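You operate a simulated robot arm through the tools that you are given. There is no shell and no other tool.

You run a simulated robot arm. Do the job below in one go: nothing can be reset, and whatever is moved stays where it is left.

JOB
Take the wrong link off the small tray's plus post, fit the two missing links, press its trip button.
Fine: the wrong link lies on the grey mat; no new trip. Set down upright: link.
Where things are to end (x, y in the base frame): link within 6 cm of [51, 30].

Only the result counts: the job must be done as asked and must still hold three seconds after the hand-in. Knocking over, shifting, dropping, spilling or breaking anything else fails it.

ROBOT AND FRAMES
A 7-joint arm with a two-finger gripper, fixed in place. Base frame: the origin is at the foot of the arm, x ahead of it, y to its left, z up; the work surface is at about z = 95.2. Lengths are in cm, angles in degrees, forces in N, time in s.
With the tool pointing down near the work surface it reaches from about 32 to 76 cm from the base axis. Its first joint turns from -166.0 to 166.0 degrees. Payload 1.71 kg.
The tool frame sits at the grasp point between the pads (the TCP): z along the fingers, y along the line on which they close. The tips reach 2 cm beyond it. Largest opening 9.6 cm; the body of the gripper starts 11.3 cm behind the TCP.
Orientation is that of the tool frame in the base frame, as [roll, pitch, yaw] about the fixed x, y, z axes, in that order (R = Rz(yaw) Ry(pitch) Rx(roll)). With the fingers straight down and closing along the base's y, the tool's x points along the base's -x, its y along +y and its z along -z.

CONTROLS
- The arm moves only by the tool nudge_tool. Its argument "motion" is a list of rows, each a list of 7 numbers: the shift along the tool's x, y, z in cm, then the turn, a rotation vector about the tool's x, y, z in degrees, then the opening, from 0 (shut) to 1 (fully open). In form: [[x, y, z, rx, ry, rz, claw], ...]. A call has 1 to 20 rows; each row shifts and turns the commanded pose from where the row before left it, along the tool's axes as they then stand. A row lasts 0.2 s, in which the tool goes at most 5 cm and 8.6 degrees; a call with a longer step from one row to the next is refused whole, and so is a gripper value outside its range. Where a pose cannot be reached the arm comes as near as it can. A force on the tool above 70 N (or 10 N above the force at the start of the call, whichever is more), or a blocked arm, ends the call early, and 0.2 s more pass. The fingers move at their own pace (about 15.3 cm/s each) and stop on an object; they squeeze with about 33 N. The grip force told is the motor's: it shows also when the fingers shut on nothing. Time passes only in rows, and 0.2 s behind the last, so rows that do not move let the fingers close. It gives the time, the measured TCP pose, the force on the tool (base axes), the opening and the grip force at its end, in the units of the frame above (readings bear some noise), with the torque about the TCP (base axes, N m) and any sound that the robot's microphone picked up.
- Cameras (640 x 400 px; columns grow to the right, rows downward): "scene" is fixed at [40.4, 49.69, 154.33]; the picture's right is [-0.99, -0.15, 0.00], its down [-0.14, 0.92, -0.37] and it looks along [0.06, -0.36, -0.93] (base axes); focal length 214 px, centre (320, 200). "wrist" rides on the gripper at [6.6, 1.4, -14.5] in the tool frame; the picture's right is [-0.21, 0.98, 0.00], its down [-0.88, -0.18, -0.44] and it looks along [-0.43, -0.09, 0.90] (tool axes); focal length 275 px, centre (320, 200). There is no depth. A picture from a camera that has moved, and an enlarged one, comes with that camera's place and axes in the base frame and with its lens. The place of the scene camera against the robot may be out by one fixed shift of up to 1.2 cm in any direction.
- snapshot(camera): a new picture of that camera. It takes no simulated time.
- raise_lower(by): slides the trunk up (or, below 0, down) by that many cm; the arm rides with it, the base frame stays. It gives what a move gives, with no picture.
- close_up(camera, box): a new picture of the part [left, top, right, bottom] of that camera's present view, enlarged. It takes no simulated time.
- sign_off(): hands the job in; it is judged then, once.

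Nothing tells you positions but the pictures and the camera data. Unless the task says otherwise, let go and move clear before handing in.

The tools are called after ">>>" as name(argument=value, ...) on one line, values as JSON. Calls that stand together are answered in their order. nudge_tool: Moves the arm, as the interface text tells. Its arguments: {"type":"object","properties":{"motion":{"type":"array"}},"required":["motion"]} The other tools are called the same way: raise_lower (by) slides the trunk up or down; snapshot (camera) takes a picture; close_up (camera, box) takes an enlarged picture of a part of a camera's view; sign_off () hands the job in.

At the start:

```text
time: 0.0
eef_pos: [52.21, 18.75, 125.58]
orientation: [-180.0, 0.0, -179.9]
force: [-0.8, -0.4, 0.2]
torque: [0.03, -0.01, -0.01]
width: 9.6
gripper_force: 0.1
trunk travel left (down, up): [-32.5, 6.1]
```

scene: 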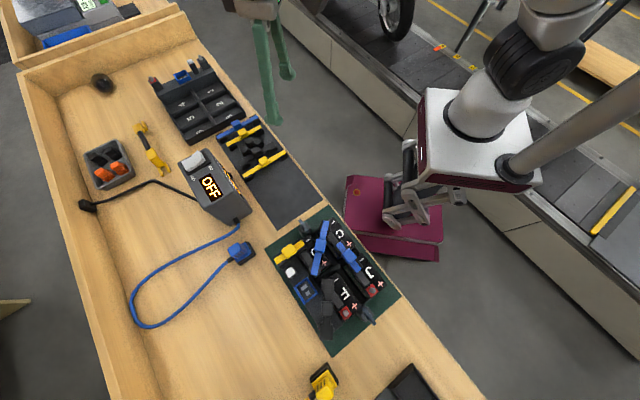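
wrist: 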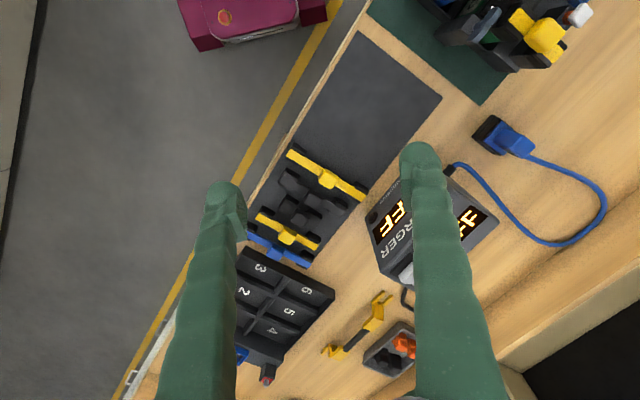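

I see a bench with a larger tray (numbered cells), a grey mat with two yellow/blue links, and a green mat with a small tray of batteries. I'll look closer before moving anything.

>>> close_up(camera="scene", box=[255, 200, 415, 300])

>>> close_up(camera="scene", box=[260, 210, 340, 260])

>>> close_up(camera="scene", box=[260, 260, 420, 360])

>>> close_up(camera="scene", box=[140, 50, 300, 150])

>>> close_up(camera="scene", box=[60, 110, 260, 235])

>>> close_up(camera="wrist", box=[220, 130, 380, 230])

>>> close_up(camera="wrist", box=[400, 0, 640, 150])

```text
4.00 times, centred on (335, 250) of scene
camera zoom: at [40.4, 49.69, 154.33], right [-0.99, -0.15, 0.0], down [-0.14, 0.92, -0.37], along [0.06, -0.36, -0.93], focal length 858 px, centre (260, 0)
```

zoom: 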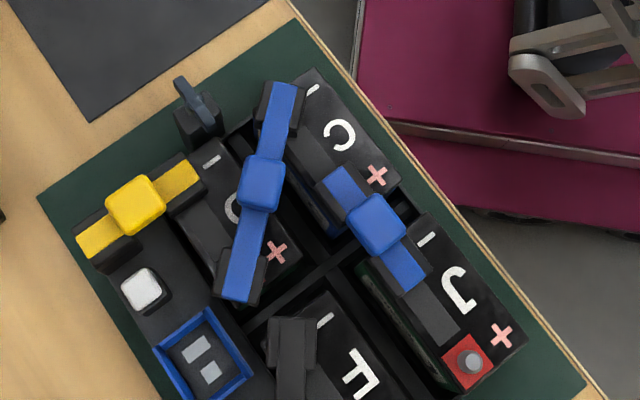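

```text
8.00 times, centred on (300, 235) of scene
camera zoom: at [40.4, 49.69, 154.33], right [-0.99, -0.15, 0.0], down [-0.14, 0.92, -0.37], along [0.06, -0.36, -0.93], focal length 1716 px, centre (480, -80)
```

zoom: 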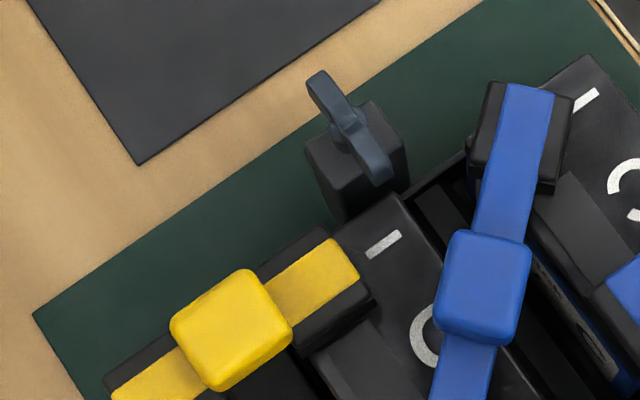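

```text
4.00 times, centred on (340, 310) of scene
camera zoom: at [40.4, 49.69, 154.33], right [-0.99, -0.15, 0.0], down [-0.14, 0.92, -0.37], along [0.06, -0.36, -0.93], focal length 858 px, centre (240, -240)
```

zoom: 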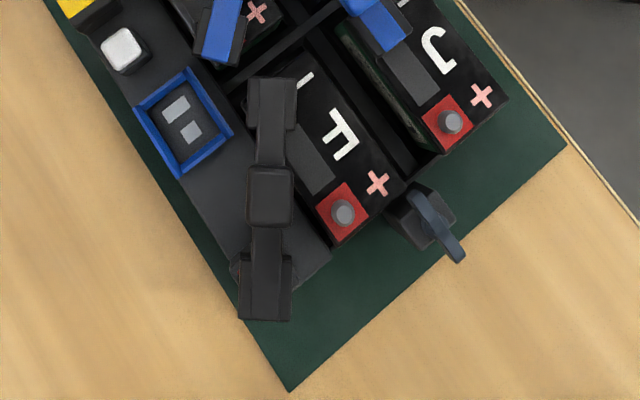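

```text
4.00 times, centred on (220, 100) of scene
camera zoom: at [40.4, 49.69, 154.33], right [-0.99, -0.15, 0.0], down [-0.14, 0.92, -0.37], along [0.06, -0.36, -0.93], focal length 858 px, centre (720, 600)
```

zoom: 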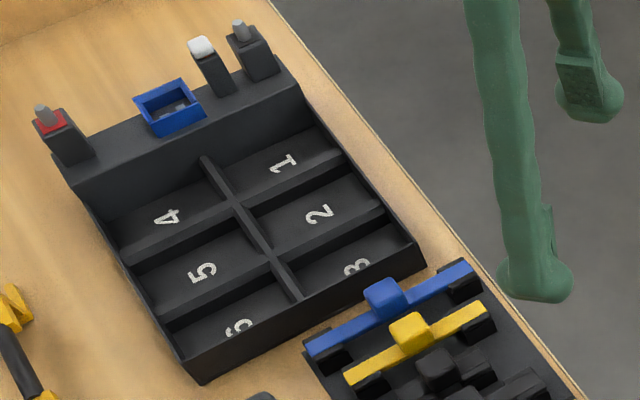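

```text
3.20 times, centred on (160, 172) of scene
camera zoom: at [40.4, 49.69, 154.33], right [-0.99, -0.15, 0.0], down [-0.14, 0.92, -0.37], along [0.06, -0.36, -0.93], focal length 686 px, centre (832, 288)
```

zoom: 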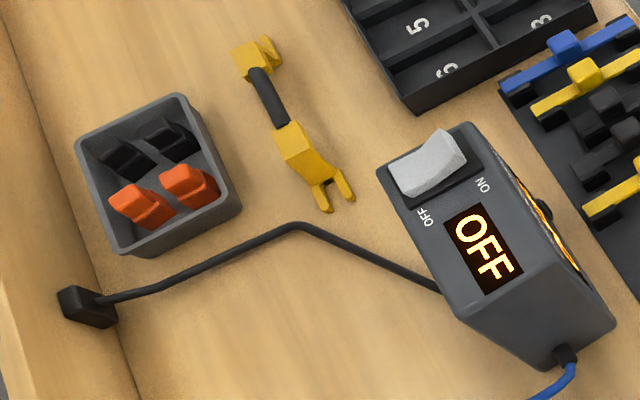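

```text
4.00 times, centred on (300, 180) of wrist
camera zoom: at [45.52, 20.2, 139.91], right [0.21, 0.98, 0.0], down [0.88, -0.18, 0.44], along [0.43, -0.09, -0.9], focal length 1101 px, centre (400, 280)
```

zoom: 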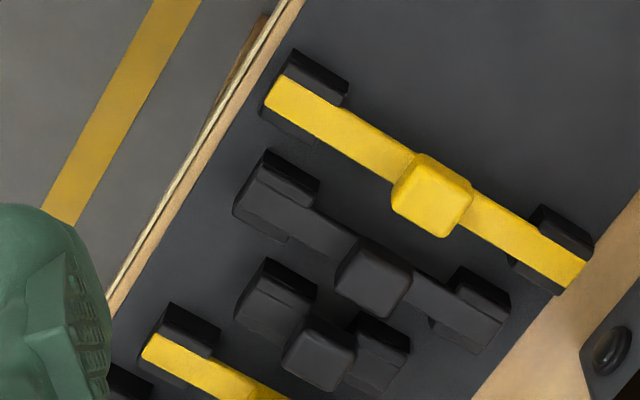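

```text
2.67 times, centred on (520, 75) of wrist
camera zoom: at [45.52, 20.2, 139.91], right [0.21, 0.98, 0.0], down [0.88, -0.18, 0.44], along [0.43, -0.09, -0.9], focal length 734 px, centre (-213, 533)
```

zoom: 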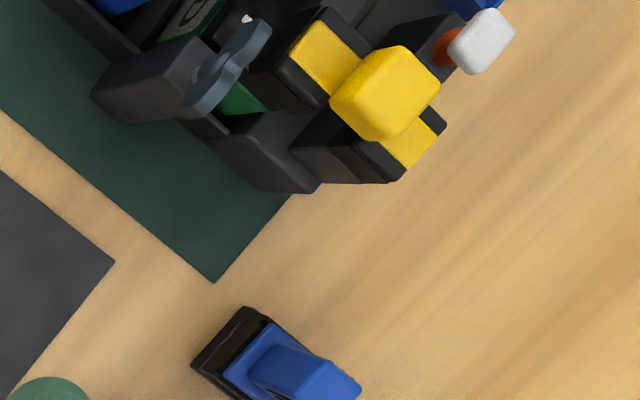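

The small tray on the green mat holds four cells; a black link joins F− to the lower tray post (the plus post), while J+ and F+ are bare. I'll bring the wrist camera over the small tray at a safe height to measure it.

>>> nudge_tool(motion=[[2.5, 3.9, 0.4, 0, 0, 0, 1], [2.5, 3.9, 0.4, 0, 0, 0, 1], [2.5, 3.9, 0.4, 0, 0, 0, 1], [2.5, 3.9, 0.4, 0, 0, 0, 1], [2.5, 3.9, 0.4, 0, 0, 0, 1], [2.5, 3.9, 0.4, 0, 0, 0, 1], [2.5, 3.9, 0.4, 0, 0, 0, 1], [2.5, 3.9, 0.4, 0, 0, 0, 1]])

>>> snapshot(camera="wrist")

>>> snapshot(camera="scene")

```text
time: 1.8
eef_pos: [29.81, 50.41, 122.28]
orientation: [-179.9, 0.9, -180.0]
force: [0.1, -0.5, 0.1]
torque: [-0.04, -0.02, 0.05]
width: 9.59
gripper_force: 0.1
trunk travel left (down, up): [-32.5, 6.1]
```

```text
taken
camera wrist: at [22.94, 51.88, 136.72], right [0.21, 0.98, 0.0], down [0.87, -0.18, 0.46], along [0.45, -0.09, -0.89], focal length 275 px, centre (320, 200)
```

wrist: 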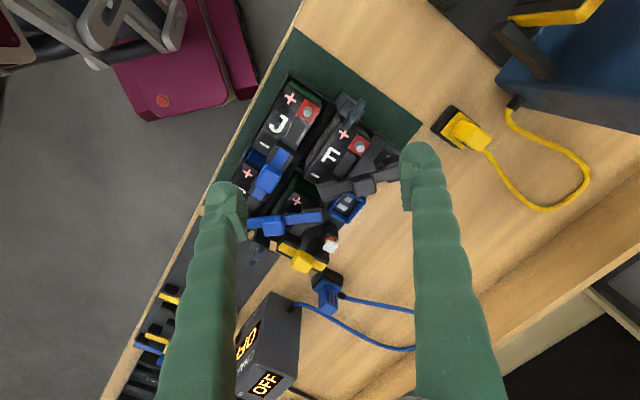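

```text
taken
```

scene: 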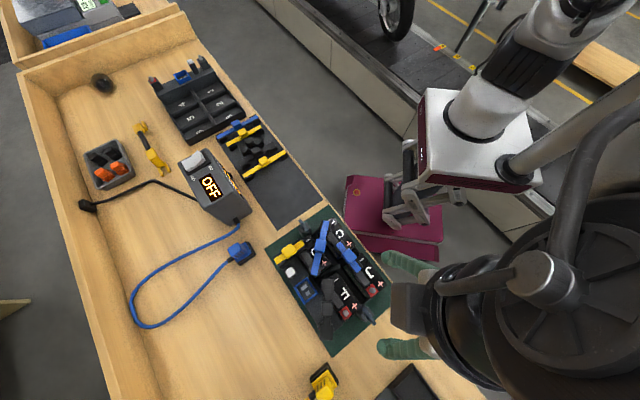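

The view covers the whole tray. I'll let the arm settle and take enlarged pictures.

>>> nudge_tool(motion=[[0, 0, 0, 0, 0, 0, 1], [0, 0, 0, 0, 0, 0, 1]])

>>> close_up(camera="wrist", box=[230, 70, 430, 195])

>>> close_up(camera="wrist", box=[230, 160, 430, 285])

```text
time: 2.4
eef_pos: [29.97, 50.16, 122.39]
orientation: [180.0, 0.9, 180.0]
force: [-0.8, -0.4, 0.4]
torque: [0.0, -0.01, 0.01]
width: 9.61
gripper_force: 0.0
trunk travel left (down, up): [-32.5, 6.1]
```

```text
3.20 times, centred on (330, 132) of wrist
camera zoom: at [23.03, 51.65, 136.82], right [0.21, 0.98, 0.0], down [0.87, -0.18, 0.46], along [0.45, -0.09, -0.89], focal length 881 px, centre (288, 416)
```

zoom: 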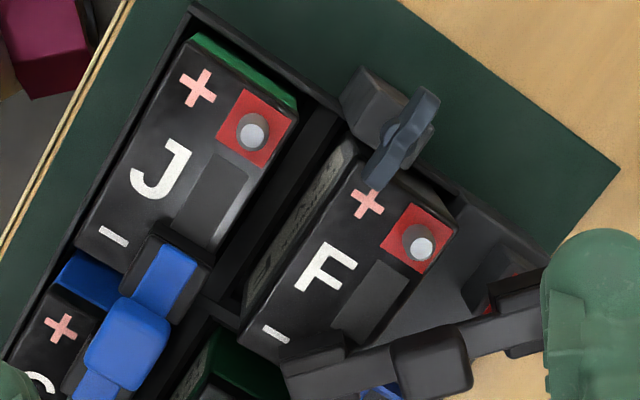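

```text
3.20 times, centred on (330, 222) of wrist
camera zoom: at [23.03, 51.65, 136.82], right [0.21, 0.98, 0.0], down [0.87, -0.18, 0.46], along [0.45, -0.09, -0.89], focal length 881 px, centre (288, 128)
```

zoom: 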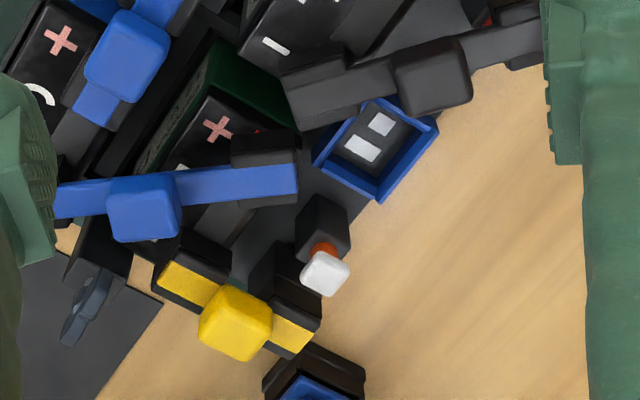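

I can see J+ and F+ studs bare, and the black link from F− to the tray's plus post. I'll shift to a second viewpoint to triangulate heights and check how accurately moves are followed.

>>> nudge_tool(motion=[[-2, -3.4, 0, 0, 0, 0, 1], [-2, -3.4, 0, 0, 0, 0, 1], [-2, -3.4, 0, 0, 0, 0, 1], [0, 0, 0, 0, 0, 0, 1]])

>>> snapshot(camera="wrist")

```text
time: 3.4
eef_pos: [36.27, 39.85, 122.6]
orientation: [-180.0, 0.9, -179.9]
force: [-0.3, -0.4, 0.5]
torque: [0.01, -0.01, -0.04]
width: 9.59
gripper_force: 0.0
trunk travel left (down, up): [-32.5, 6.1]
```

```text
taken
camera wrist: at [29.37, 41.33, 137.0], right [0.21, 0.98, 0.0], down [0.87, -0.18, 0.46], along [0.45, -0.09, -0.89], focal length 275 px, centre (320, 200)
```

wrist: 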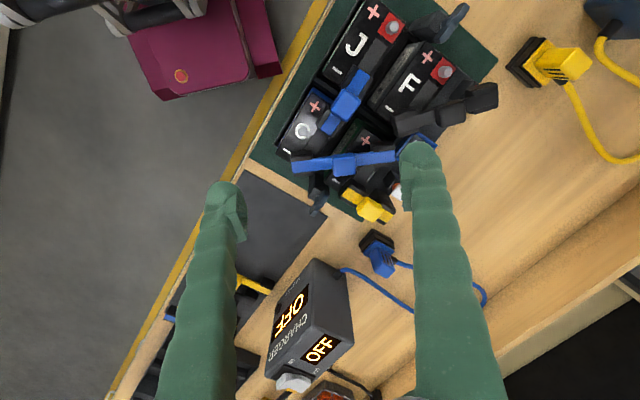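

>>> close_up(camera="wrist", box=[300, 0, 500, 125])

>>> close_up(camera="wrist", box=[270, 100, 430, 200])

>>> nudge_tool(motion=[[0, 0, 0, 0, 0, -8.2, 1], [0, 0, 0, 0, 0, -8.2, 1], [0, 0, 0, 0, 0, -8.2, 1], [0, 0, 0, 0, 0, -8.2, 1], [0, 0, 0, 0, 0, -8.2, 1], [0, 0, 0, 0, 0, -8.2, 1], [0, 0, 0, 0, 0, -8.2, 1], [0, 0, 0, 0, 0, -8.2, 1], [0, 0, 0, 0, 0, -8.2, 1], [0, 0, 0, 0, 0, -8.2, 1], [0, 0, 0, 0, 0, -8, 1], [0, 0, 0, 0, 0, 0, 1]])

>>> snapshot(camera="wrist")

```text
3.20 times, centred on (400, 62) of wrist
camera zoom: at [29.37, 41.33, 137.0], right [0.21, 0.98, 0.0], down [0.87, -0.18, 0.46], along [0.45, -0.09, -0.89], focal length 881 px, centre (64, 640)
```

zoom: 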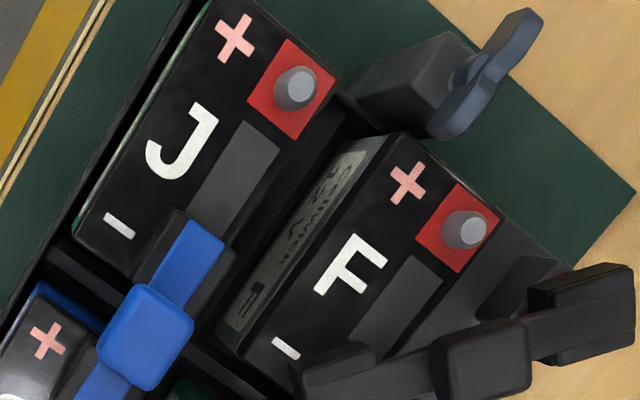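

```text
4.00 times, centred on (350, 150) of wrist
camera zoom: at [29.37, 41.33, 137.0], right [0.21, 0.98, 0.0], down [0.87, -0.18, 0.46], along [0.45, -0.09, -0.89], focal length 1101 px, centre (200, 400)
```

zoom: 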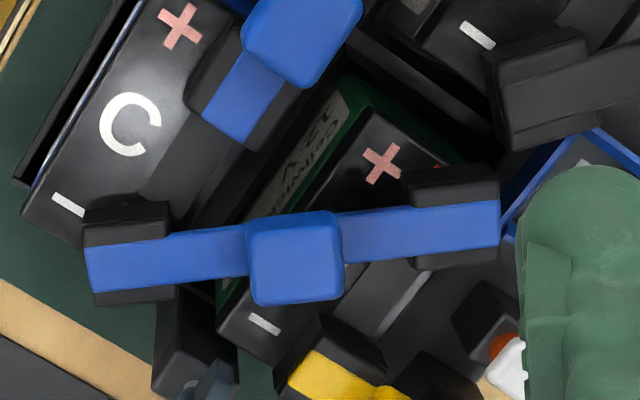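

```text
time: 6.0
eef_pos: [36.42, 39.64, 122.98]
orientation: [-179.0, 0.0, -89.8]
force: [0.3, 0.2, -0.9]
torque: [0.0, 0.0, -0.03]
width: 9.61
gripper_force: 0.1
trunk travel left (down, up): [-32.5, 6.1]
```

```text
taken
camera wrist: at [34.68, 33.19, 137.29], right [-0.98, 0.2, -0.01], down [0.18, 0.88, 0.45], along [0.1, 0.44, -0.89], focal length 275 px, centre (320, 200)
```

wrist: 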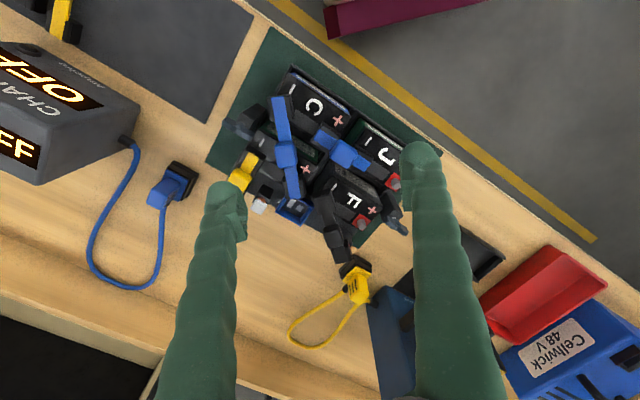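

Rotation works. I'll correct the 1° tilt and take close-ups from this side.

>>> nudge_tool(motion=[[0, 0, 0, -1, 0, 0, 1], [0, 0, 0, 0, 0, 0, 1]])

>>> close_up(camera="wrist", box=[220, 50, 420, 175])

>>> close_up(camera="wrist", box=[220, 150, 420, 275])

>>> close_up(camera="wrist", box=[290, 150, 410, 225])

```text
time: 6.6
eef_pos: [36.38, 39.7, 122.81]
orientation: [179.8, 0.0, -90.1]
force: [0.7, -0.7, -0.2]
torque: [-0.03, -0.05, 0.01]
width: 9.61
gripper_force: 0.0
trunk travel left (down, up): [-32.5, 6.1]
```

```text
3.20 times, centred on (320, 112) of wrist
camera zoom: at [34.94, 33.2, 137.31], right [-0.98, 0.21, 0.0], down [0.19, 0.88, 0.44], along [0.09, 0.43, -0.9], focal length 881 px, centre (320, 480)
```

zoom: 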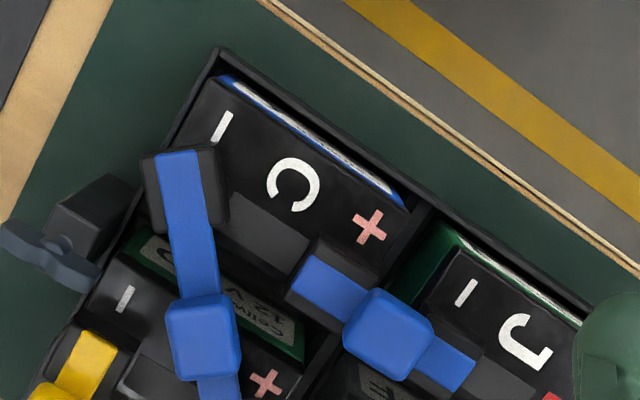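

```text
3.20 times, centred on (320, 212) of wrist
camera zoom: at [34.94, 33.2, 137.31], right [-0.98, 0.21, 0.0], down [0.19, 0.88, 0.44], along [0.09, 0.43, -0.9], focal length 881 px, centre (320, 160)
```

zoom: 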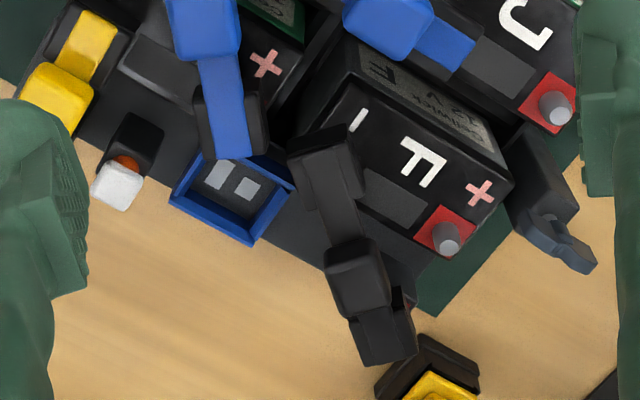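

```text
5.33 times, centred on (350, 188) of wrist
camera zoom: at [34.94, 33.2, 137.31], right [-0.98, 0.21, 0.0], down [0.19, 0.88, 0.44], along [0.09, 0.43, -0.9], focal length 1468 px, centre (160, 267)
```

zoom: 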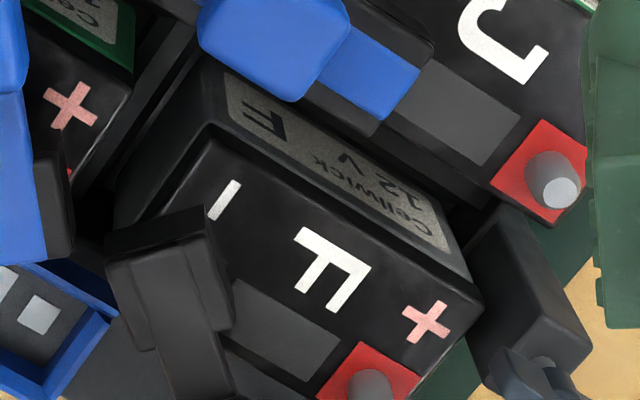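

The triangulation puts the bare studs' tops near z≈103, J+ at about (28.0, 49.4) and F+ at about (33.6, 54.9). Next I'll move closer above the black link to measure it.

>>> nudge_tool(motion=[[-3.4, -0.5, 2.2, 0, 0, 0, 1], [-3.4, -0.5, 2.2, 0, 0, 0, 1], [-3.4, -0.5, 2.2, 0, 0, 0, 1], [0, 0, 0, 0, 0, 0, 1]])

>>> snapshot(camera="wrist")

>>> close_up(camera="wrist", box=[240, 70, 400, 170])

>>> close_up(camera="wrist", box=[240, 150, 400, 250])

```text
time: 7.6
eef_pos: [37.87, 50.07, 116.32]
orientation: [180.0, 0.1, -90.0]
force: [0.4, -0.6, 0.4]
torque: [0.06, -0.04, 0.0]
width: 9.59
gripper_force: 0.1
trunk travel left (down, up): [-32.5, 6.1]
```

```text
taken
camera wrist: at [36.41, 43.65, 130.81], right [-0.98, 0.21, 0.0], down [0.19, 0.88, 0.45], along [0.09, 0.44, -0.9], focal length 275 px, centre (320, 200)
```

wrist: 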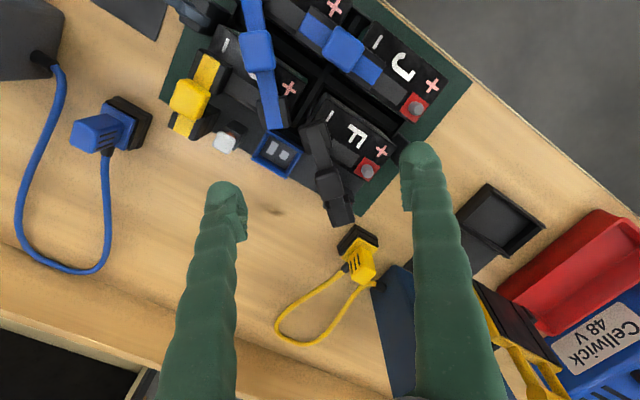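

```text
4.00 times, centred on (320, 120) of wrist
camera zoom: at [36.41, 43.65, 130.81], right [-0.98, 0.21, 0.0], down [0.19, 0.88, 0.45], along [0.09, 0.44, -0.9], focal length 1101 px, centre (320, 520)
```

zoom: 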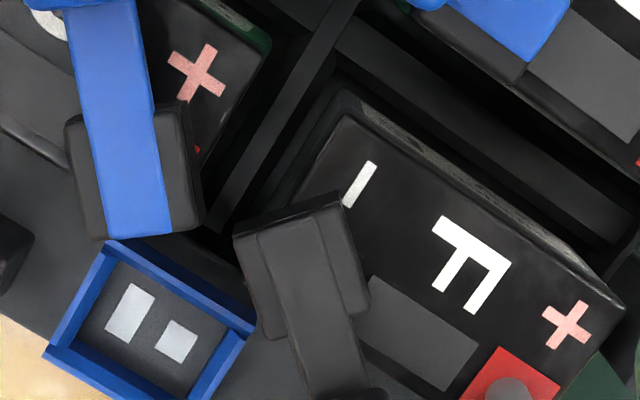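

```text
4.00 times, centred on (320, 200) of wrist
camera zoom: at [36.41, 43.65, 130.81], right [-0.98, 0.21, 0.0], down [0.19, 0.88, 0.45], along [0.09, 0.44, -0.9], focal length 1101 px, centre (320, 200)
```

zoom: 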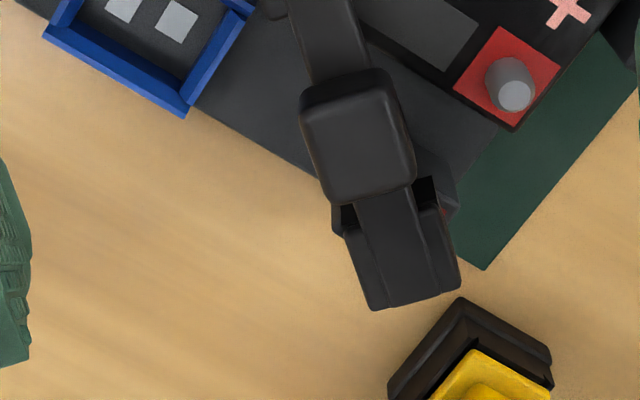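

The black link's knob appears at about (37.65, 54.35), top near z≈105.7, and its bar runs about 5.5° off the base y axis. I'll hover over it with the fingers part-open, aligned across the bar, and check.

>>> nudge_tool(motion=[[-2.14, 0.1, 2.1, 0, 0, 0, 0.46], [-2.14, 0.1, 2.1, 0, 0, 0, 0.46], [0, 0, 0, 0, 0, -5.5, 0.46], [0, 0, 0, 0, 0, 0, 0.46]])

>>> snapshot(camera="wrist")

>>> close_up(camera="wrist", box=[240, 80, 400, 180])

>>> close_up(camera="scene", box=[260, 220, 420, 320])

```text
time: 8.6
eef_pos: [37.65, 54.41, 112.16]
orientation: [179.8, 0.0, -84.3]
force: [0.2, 0.7, 0.1]
torque: [0.0, -0.01, 0.0]
width: 4.44
gripper_force: 0.0
trunk travel left (down, up): [-32.5, 6.1]
```

```text
taken
camera wrist: at [36.84, 47.89, 126.48], right [-0.99, 0.11, 0.0], down [0.1, 0.89, 0.44], along [0.05, 0.44, -0.9], focal length 275 px, centre (320, 200)
```

wrist: 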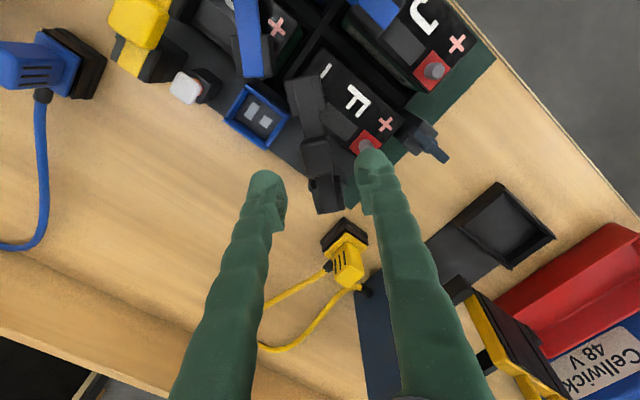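

```text
4.00 times, centred on (320, 130) of wrist
camera zoom: at [36.84, 47.89, 126.48], right [-0.99, 0.11, 0.0], down [0.1, 0.89, 0.44], along [0.05, 0.44, -0.9], focal length 1101 px, centre (320, 480)
```

zoom: 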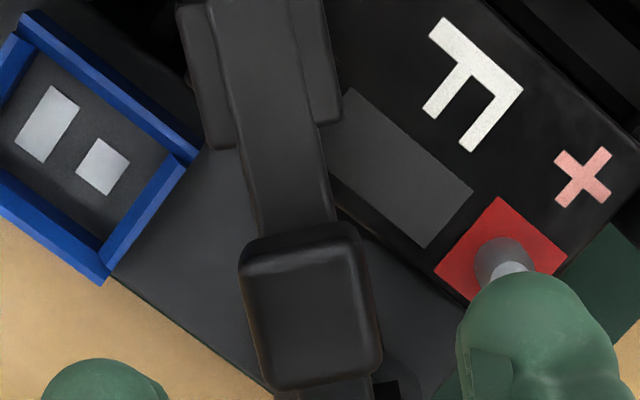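

```text
4.00 times, centred on (340, 270) of scene
camera zoom: at [40.4, 49.69, 154.33], right [-0.99, -0.15, 0.0], down [-0.14, 0.92, -0.37], along [0.06, -0.36, -0.93], focal length 858 px, centre (240, -80)
```

zoom: 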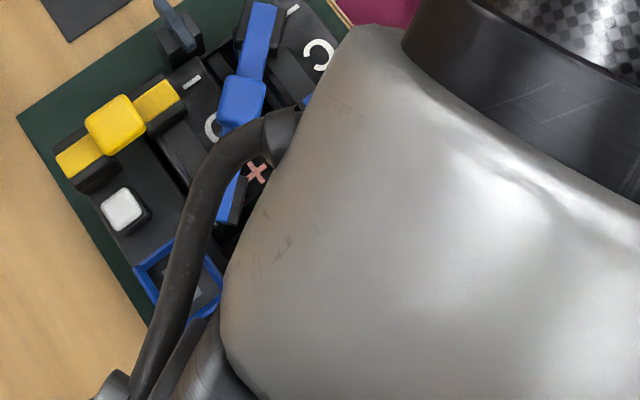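

The knob is centred between the fingers and square to them, and the near finger clears the F+ stud. I'll descend to grip height and check before closing.

>>> nudge_tool(motion=[[-0.12, 0, 2.4, 0, 0, 0, 0.46], [0, 0, 2.4, 0, 0, 0, 0.46], [0, 0, 1.2, 0, 0, 0, 0.46], [0, 0, 1.2, 0, 0, 0, 0.46], [0, 0, 0, 0, 0, 0, 0.46]])

>>> snapshot(camera="wrist")

>>> close_up(camera="wrist", box=[220, 110, 420, 235])

```text
time: 9.8
eef_pos: [37.82, 54.55, 105.24]
orientation: [-180.0, 0.4, -84.4]
force: [3.2, 2.8, 30.0]
torque: [0.07, 1.14, -0.11]
width: 4.48
gripper_force: 0.4
trunk travel left (down, up): [-32.5, 6.1]
```

```text
taken
camera wrist: at [36.93, 47.81, 119.7], right [-0.99, 0.11, 0.0], down [0.1, 0.89, 0.45], along [0.05, 0.45, -0.89], focal length 275 px, centre (320, 200)
```

wrist: 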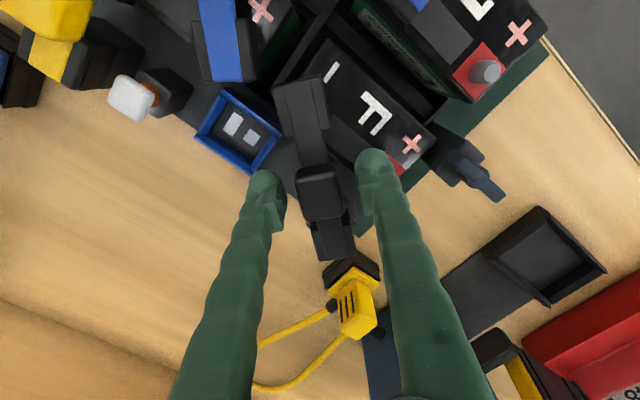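

```text
3.20 times, centred on (320, 172) of wrist
camera zoom: at [36.93, 47.81, 119.7], right [-0.99, 0.11, 0.0], down [0.1, 0.89, 0.45], along [0.05, 0.45, -0.89], focal length 881 px, centre (320, 288)
```

zoom: 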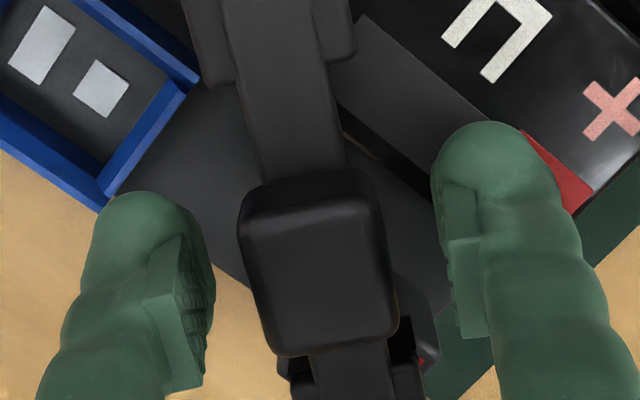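

The right finger is touching the F+ stud (30 N, contact about 3.8 cm to −x). I'll back up, narrow the opening, and come down again.

>>> nudge_tool(motion=[[0, 0, -1.5, 0, 0, 0, 0.46], [0, 0, 0, 0, 0, 0, 0.34], [0, 0, 0, 0, 0, 0, 0.34]])

>>> close_up(camera="wrist", box=[220, 100, 420, 225])

```text
time: 10.6
eef_pos: [37.61, 54.49, 106.38]
orientation: [179.8, 0.1, -84.6]
force: [-0.3, 0.3, 0.1]
torque: [0.02, -0.02, 0.02]
width: 3.26
gripper_force: 0.1
trunk travel left (down, up): [-32.5, 6.1]
```

```text
3.20 times, centred on (320, 162) of wrist
camera zoom: at [36.81, 47.86, 120.82], right [-0.99, 0.11, 0.0], down [0.1, 0.89, 0.44], along [0.05, 0.44, -0.9], focal length 881 px, centre (320, 320)
```

zoom: 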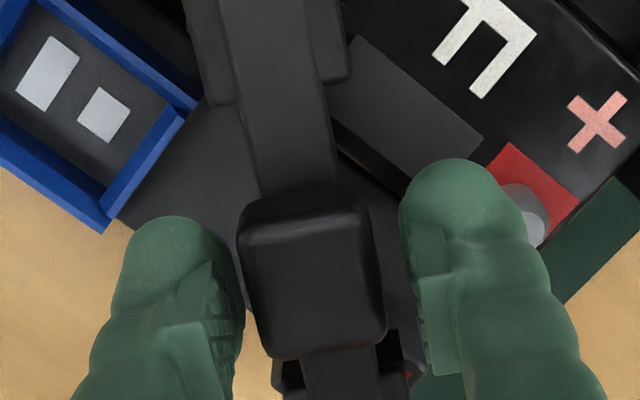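

>>> nudge_tool(motion=[[0, 0, 0.8, 0, 0, 0, 0.34], [0, 0, 0.6, 0, 0, 0, 0.34], [0, 0, 0, 0, 0, 0, 0.34]])

>>> close_up(camera="wrist", box=[220, 110, 420, 235])

```text
time: 11.4
eef_pos: [37.79, 54.48, 104.82]
orientation: [179.8, 0.0, -84.6]
force: [0.3, -0.1, 0.9]
torque: [0.0, 0.0, -0.02]
width: 3.26
gripper_force: 0.0
trunk travel left (down, up): [-32.5, 6.1]
```

```text
3.20 times, centred on (320, 172) of wrist
camera zoom: at [36.95, 47.87, 119.31], right [-0.99, 0.11, 0.0], down [0.1, 0.89, 0.44], along [0.05, 0.44, -0.9], focal length 881 px, centre (320, 288)
```

zoom: 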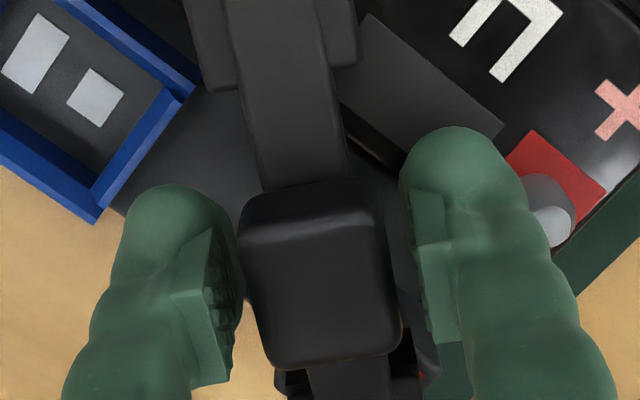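

No contact now; the knob is between the pads. I'll close the grip.

>>> nudge_tool(motion=[[0, 0, 0, 0, 0, 0, 0.1], [0, 0, 0, 0, 0, 0, 0.1], [0, 0, 0, 0, 0, 0, 0.1]])

>>> close_up(camera="wrist", box=[220, 110, 420, 235])

```text
time: 12.2
eef_pos: [37.75, 54.33, 104.81]
orientation: [179.8, 0.0, -84.5]
force: [-0.6, 0.7, 0.1]
torque: [0.03, 0.05, 0.01]
width: 1.92
gripper_force: 32.2
trunk travel left (down, up): [-32.5, 6.1]
```

```text
3.20 times, centred on (320, 172) of wrist
camera zoom: at [36.94, 47.88, 119.31], right [-0.99, 0.11, 0.0], down [0.1, 0.89, 0.44], along [0.05, 0.44, -0.9], focal length 881 px, centre (320, 288)
```

zoom: 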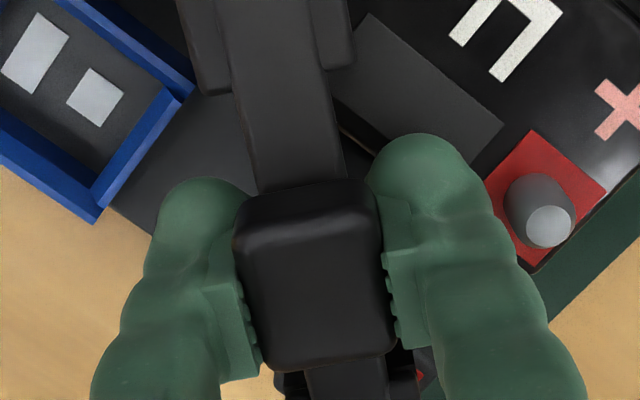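

Gripped at 1.92 cm with 32 N. I'll lift straight up gently and watch the force.

>>> nudge_tool(motion=[[0, 0, -0.3, 0, 0, 0, 0.1], [0, 0, -0.3, 0, 0, 0, 0.1], [0, 0, -0.4, 0, 0, 0, 0.1]])

>>> close_up(camera="wrist", box=[220, 80, 420, 205])

```text
time: 13.0
eef_pos: [37.77, 54.31, 106.04]
orientation: [179.8, 0.0, -84.5]
force: [0.1, 0.3, -0.1]
torque: [-0.01, 0.03, -0.01]
width: 1.93
gripper_force: 33.3
trunk travel left (down, up): [-32.5, 6.1]
```

```text
3.20 times, centred on (320, 142) of wrist
camera zoom: at [36.79, 47.78, 120.42], right [-0.99, 0.11, 0.0], down [0.1, 0.89, 0.44], along [0.05, 0.44, -0.9], focal length 881 px, centre (320, 384)
```

zoom: 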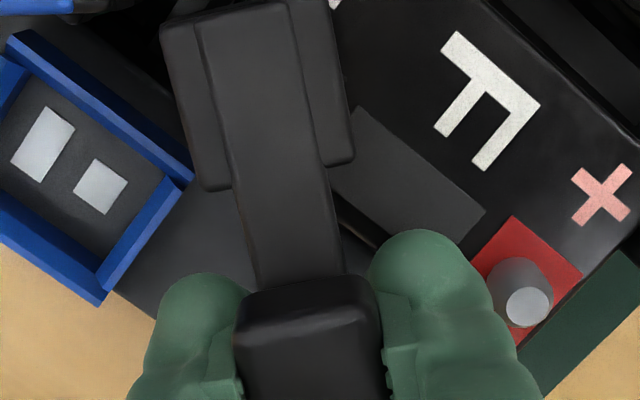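

The link comes up with little resistance. I'll keep lifting until well clear and check.

>>> nudge_tool(motion=[[0, 0, -1, 0, 0, 0, 0.1], [0, 0, -2, 0, 0, 0, 0.1], [0, 0, -2, 0, 0, 0, 0.1], [0, 0, -2, 0, 0, 0, 0.1], [0, 0, -2, 0, 0, 0, 0.1], [0, 0, 0, 0, 0, 0, 0.1]])

>>> snapshot(camera="wrist")

>>> close_up(camera="wrist", box=[220, 50, 420, 175])

```text
time: 14.4
eef_pos: [37.8, 54.54, 114.89]
orientation: [179.8, -0.1, -84.6]
force: [-0.4, -0.4, 0.0]
torque: [-0.02, 0.07, -0.03]
width: 1.92
gripper_force: 32.9
trunk travel left (down, up): [-32.5, 6.1]
```

```text
taken
camera wrist: at [37.02, 47.85, 129.39], right [-0.99, 0.11, 0.0], down [0.1, 0.89, 0.44], along [0.05, 0.44, -0.9], focal length 275 px, centre (320, 200)
```

wrist: 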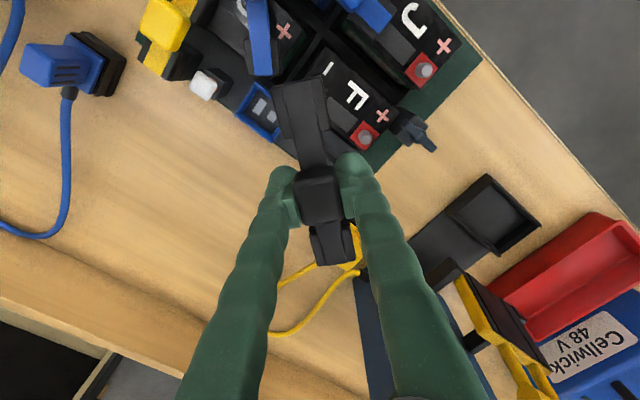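

```text
3.20 times, centred on (320, 112) of wrist
camera zoom: at [37.02, 47.85, 129.39], right [-0.99, 0.11, 0.0], down [0.1, 0.89, 0.44], along [0.05, 0.44, -0.9], focal length 881 px, centre (320, 480)
```

zoom: 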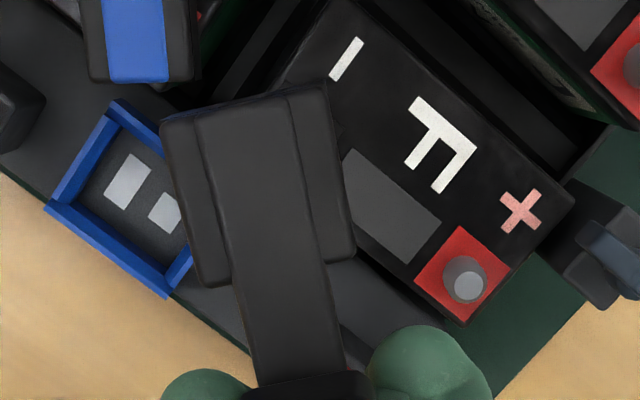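

The black link is held level and clear. I'll rotate it parallel to the mat's short side and carry it high over to the empty end of the grey mat.

>>> nudge_tool(motion=[[0, 0, -0.5, 0, 0, 8.4, 0.1], [0, 0, -0.5, 0, 0, 8.4, 0.1], [0, 0, -0.5, 0, 0, 8.4, 0.1], [0, 0, -0.5, 0, 0, 8.4, 0.1], [0, 0, 0, 0, 0, 8.4, 0.1], [0, 0, 0, 0, 0, 8.4, 0.1], [0, 0, 0, 0, 0, 0, 0.1], [1.1, -4.1, 0, 0, 0, 0, 0.1], [1.1, -4.1, 0, 0, 0, 0, 0.1], [1.1, -4.1, 0, 0, 0, 0, 0.1], [1.1, -4.1, 0, 0, 0, 0, 0.1], [1.1, -4.1, 0, 0, 0, 0, 0.1], [1.1, -4.1, 0, 0, 0, 0, 0.1], [1.1, -4.1, 0, 0, 0, 0, 0.1], [0, 0, 0, 0, 0, 0, 0.1]])

>>> snapshot(camera="wrist")

>>> snapshot(camera="scene")

```text
time: 17.6
eef_pos: [52.2, 28.77, 116.99]
orientation: [179.9, -0.1, -134.8]
force: [0.0, 0.1, -0.3]
torque: [-0.02, 0.01, 0.06]
width: 1.94
gripper_force: 32.8
trunk travel left (down, up): [-32.5, 6.1]
```

```text
taken
camera wrist: at [46.54, 25.12, 131.36], right [-0.55, 0.84, 0.0], down [0.75, 0.49, 0.44], along [0.37, 0.24, -0.9], focal length 275 px, centre (320, 200)
```

wrist: 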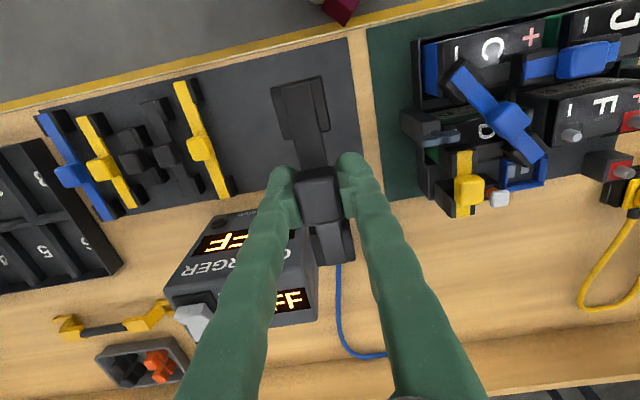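

```text
taken
```

scene: 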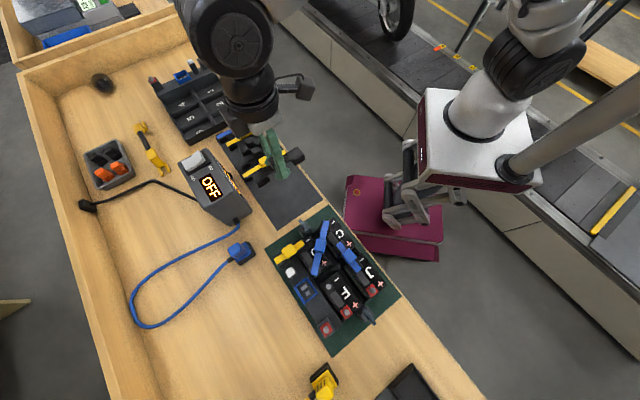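

>>> close_up(camera="wrist", box=[200, 20, 440, 170])

>>> close_up(camera="wrist", box=[30, 70, 270, 220])

>>> close_up(camera="scene", box=[210, 120, 370, 220])

```text
2.67 times, centred on (320, 95) of wrist
camera zoom: at [46.54, 25.12, 131.36], right [-0.55, 0.84, 0.0], down [0.75, 0.49, 0.44], along [0.37, 0.24, -0.9], focal length 734 px, centre (320, 480)
```

zoom: 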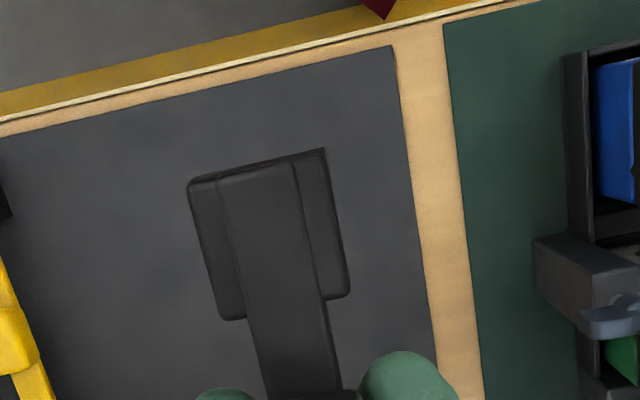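

```text
2.67 times, centred on (150, 145) of wrist
camera zoom: at [46.54, 25.12, 131.36], right [-0.55, 0.84, 0.0], down [0.75, 0.49, 0.44], along [0.37, 0.24, -0.9], focal length 734 px, centre (773, 347)
```

zoom: 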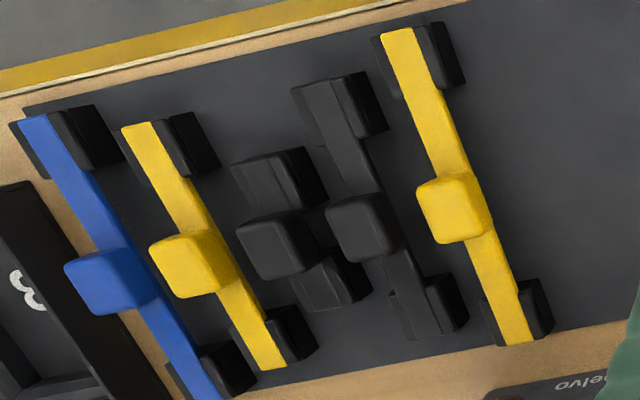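

```text
4.00 times, centred on (290, 170) of scene
camera zoom: at [40.4, 49.69, 154.33], right [-0.99, -0.15, 0.0], down [-0.14, 0.92, -0.37], along [0.06, -0.36, -0.93], focal length 858 px, centre (440, 320)
```

zoom: 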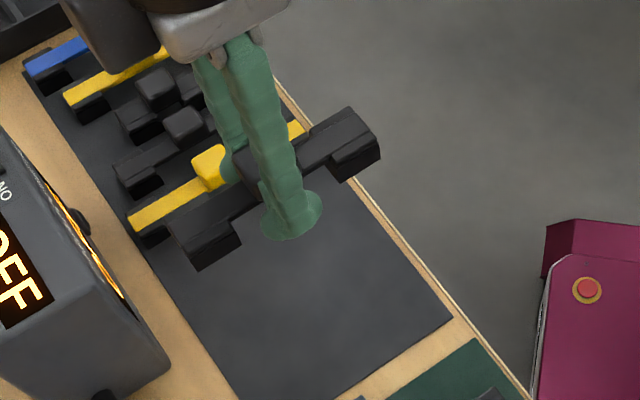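

The link is over the empty end of the mat, about 5 cm inside the mat's edge and well away from the spares. I'll lower it to just above the mat.

>>> nudge_tool(motion=[[0, 0, 4, 0, 0, 0, 0.1], [0, 0, 4, 0, 0, 0, 0.1], [0, 0, 4, 0, 0, 0, 0.1], [0, 0, 3, 0, 0, 0, 0.1], [0, 0, 1.2, 0, 0, 0, 0.1], [0, 0, 0, 0, 0, 0, 0.1]])

>>> snapshot(camera="wrist")

>>> close_up(camera="scene", box=[230, 140, 358, 220])

```text
time: 19.0
eef_pos: [52.27, 28.61, 100.85]
orientation: [179.8, -0.1, -134.8]
force: [-0.1, 0.0, -0.8]
torque: [-0.06, 0.01, -0.03]
width: 1.91
gripper_force: 33.5
trunk travel left (down, up): [-32.5, 6.1]
```

```text
taken
camera wrist: at [46.62, 24.97, 115.33], right [-0.55, 0.84, 0.0], down [0.75, 0.49, 0.44], along [0.37, 0.24, -0.9], focal length 275 px, centre (320, 200)
```

wrist: 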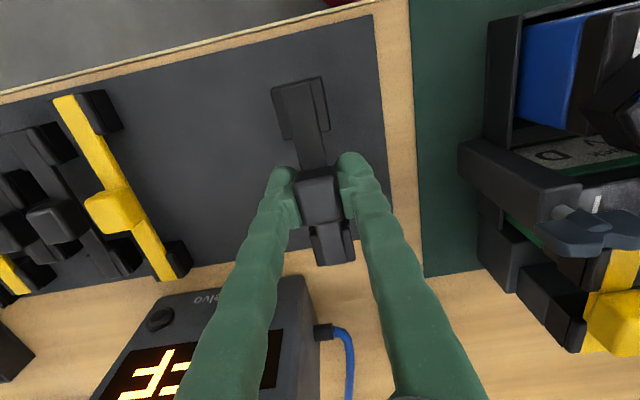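

```text
5.00 times, centred on (294, 180) of scene
camera zoom: at [40.4, 49.69, 154.33], right [-0.99, -0.15, 0.0], down [-0.14, 0.92, -0.37], along [0.06, -0.36, -0.93], focal length 1072 px, centre (450, 300)
```

zoom: 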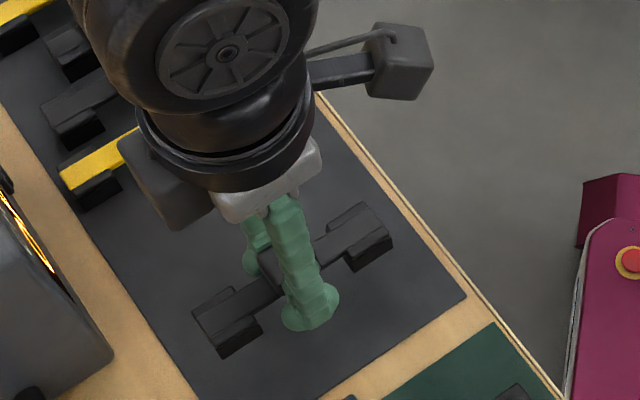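

>>> nudge_tool(motion=[[0, 0, 0.6, 0, 0, 0, 0.1], [0, 0, 0.6, 0, 0, 0, 0.1], [0, 0, 0, 0, 0, 0, 0.1]])

>>> close_up(camera="wrist", box=[240, 60, 400, 160])

```text
time: 19.8
eef_pos: [52.48, 28.68, 99.72]
orientation: [179.9, -0.1, -134.9]
force: [0.5, 0.5, -0.2]
torque: [-0.02, 0.0, 0.02]
width: 1.9
gripper_force: 32.8
trunk travel left (down, up): [-32.5, 6.1]
```

```text
4.00 times, centred on (320, 110) of wrist
camera zoom: at [46.76, 25.01, 114.11], right [-0.55, 0.84, 0.0], down [0.75, 0.49, 0.44], along [0.37, 0.24, -0.9], focal length 1101 px, centre (320, 560)
```

zoom: 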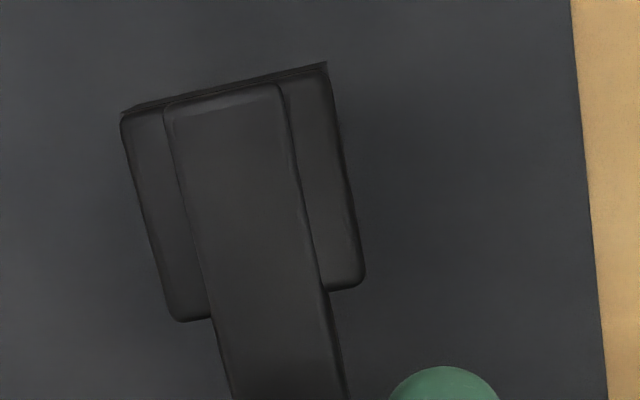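

>>> nudge_tool(motion=[[0, 0, 0.4, 0, 0, 0, 0.1], [0, 0, 0, 0, 0, 0, 0.1]])

>>> nudge_tool(motion=[[0, 0, 0.3, 0, 0, 0, 0.1], [0, 0, 0, 0, 0, 0, 0.1]])

>>> nudge_tool(motion=[[0, 0, 0.2, 0, 0, 0, 0.1], [0, 0, 0, 0, 0, 0, 0.1]])

```text
time: 20.4
eef_pos: [52.42, 28.62, 99.19]
orientation: [179.9, 0.0, -134.9]
force: [0.3, 0.4, -0.3]
torque: [0.02, -0.03, 0.01]
width: 1.93
gripper_force: 32.6
trunk travel left (down, up): [-32.5, 6.1]
```

```text
time: 21.0
eef_pos: [52.56, 28.52, 98.95]
orientation: [179.8, 0.0, -134.9]
force: [0.2, -0.5, 0.0]
torque: [0.0, -0.01, 0.01]
width: 1.94
gripper_force: 33.2
trunk travel left (down, up): [-32.5, 6.1]
```

```text
time: 21.6
eef_pos: [52.47, 28.54, 98.82]
orientation: [179.9, -0.1, -134.9]
force: [0.5, 0.0, -0.4]
torque: [0.03, -0.01, 0.0]
width: 1.92
gripper_force: 32.8
trunk travel left (down, up): [-32.5, 6.1]
```

Still no contact; I'll continue in small steps until I feel the mat.

>>> nudge_tool(motion=[[0, 0, 0.2, 0, 0, 0, 0.1], [0, 0, 0, 0, 0, 0, 0.1]])

>>> nudge_tool(motion=[[0, 0, 0.2, 0, 0, 0, 0.1], [0, 0, 0, 0, 0, 0, 0.1]])

>>> nudge_tool(motion=[[0, 0, 0.2, 0, 0, 0, 0.1], [0, 0, 0, 0, 0, 0, 0.1]])

```text
time: 22.2
eef_pos: [52.35, 28.69, 98.49]
orientation: [179.9, -0.1, -134.9]
force: [0.3, -0.5, -1.4]
torque: [0.0, 0.01, -0.01]
width: 1.92
gripper_force: 33.1
trunk travel left (down, up): [-32.5, 6.1]
```

```text
time: 22.8
eef_pos: [52.36, 28.51, 98.33]
orientation: [179.9, -0.1, -135.0]
force: [0.4, 0.1, -0.3]
torque: [-0.01, -0.02, -0.01]
width: 1.92
gripper_force: 33.3
trunk travel left (down, up): [-32.5, 6.1]
```

```text
time: 23.4
eef_pos: [52.35, 28.64, 98.16]
orientation: [179.9, 0.0, -134.9]
force: [0.2, 0.3, -0.3]
torque: [-0.05, 0.0, 0.01]
width: 1.93
gripper_force: 32.6
trunk travel left (down, up): [-32.5, 6.1]
```

>>> close_up(camera="scene", box=[250, 165, 330, 215])

>>> close_up(camera="wrist", box=[240, 60, 400, 160])

```text
8.00 times, centred on (290, 190) of scene
camera zoom: at [40.4, 49.69, 154.33], right [-0.99, -0.15, 0.0], down [-0.14, 0.92, -0.37], along [0.06, -0.36, -0.93], focal length 1716 px, centre (560, 280)
```

zoom: 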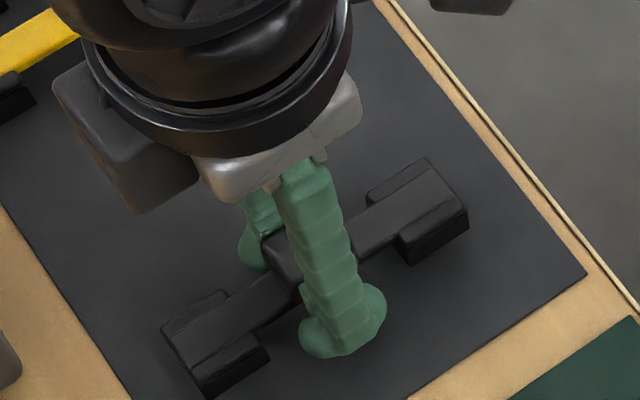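

```text
4.00 times, centred on (320, 110) of wrist
camera zoom: at [46.71, 25.05, 112.6], right [-0.55, 0.84, 0.0], down [0.75, 0.49, 0.44], along [0.37, 0.24, -0.9], focal length 1101 px, centre (320, 560)
```

zoom: 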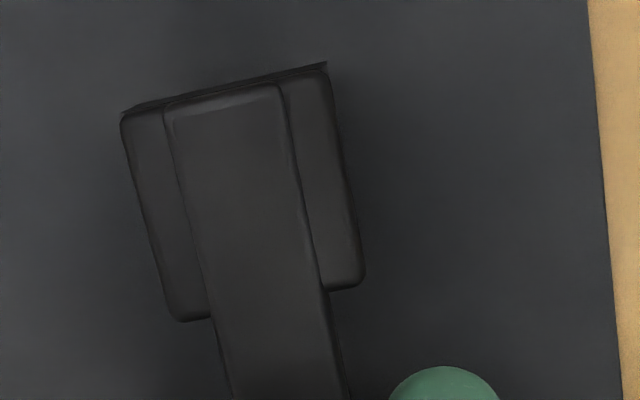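

>>> nudge_tool(motion=[[0, 0, 0.15, 0, 0, 0, 0.1], [0, 0, 0, 0, 0, 0, 0.1]])

>>> nudge_tool(motion=[[0, 0, 0.15, 0, 0, 0, 0.1], [0, 0, 0, 0, 0, 0, 0.1]])

>>> nudge_tool(motion=[[0, 0, 0.15, 0, 0, 0, 0.1], [0, 0, 0, 0, 0, 0, 0.1]])

```text
time: 24.0
eef_pos: [52.5, 28.59, 98.05]
orientation: [179.9, -0.1, -134.9]
force: [0.8, -0.4, 0.6]
torque: [0.02, 0.0, -0.01]
width: 1.93
gripper_force: 33.3
trunk travel left (down, up): [-32.5, 6.1]
```

```text
time: 24.6
eef_pos: [52.32, 28.54, 97.8]
orientation: [179.9, -0.2, -134.8]
force: [0.0, 0.4, -0.7]
torque: [-0.02, 0.0, -0.01]
width: 1.91
gripper_force: 32.9
trunk travel left (down, up): [-32.5, 6.1]
```

```text
time: 25.2
eef_pos: [52.41, 28.65, 97.58]
orientation: [179.9, -0.1, -134.9]
force: [-0.4, 0.1, -0.5]
torque: [-0.02, -0.02, -0.04]
width: 1.93
gripper_force: 32.8
trunk travel left (down, up): [-32.5, 6.1]
```

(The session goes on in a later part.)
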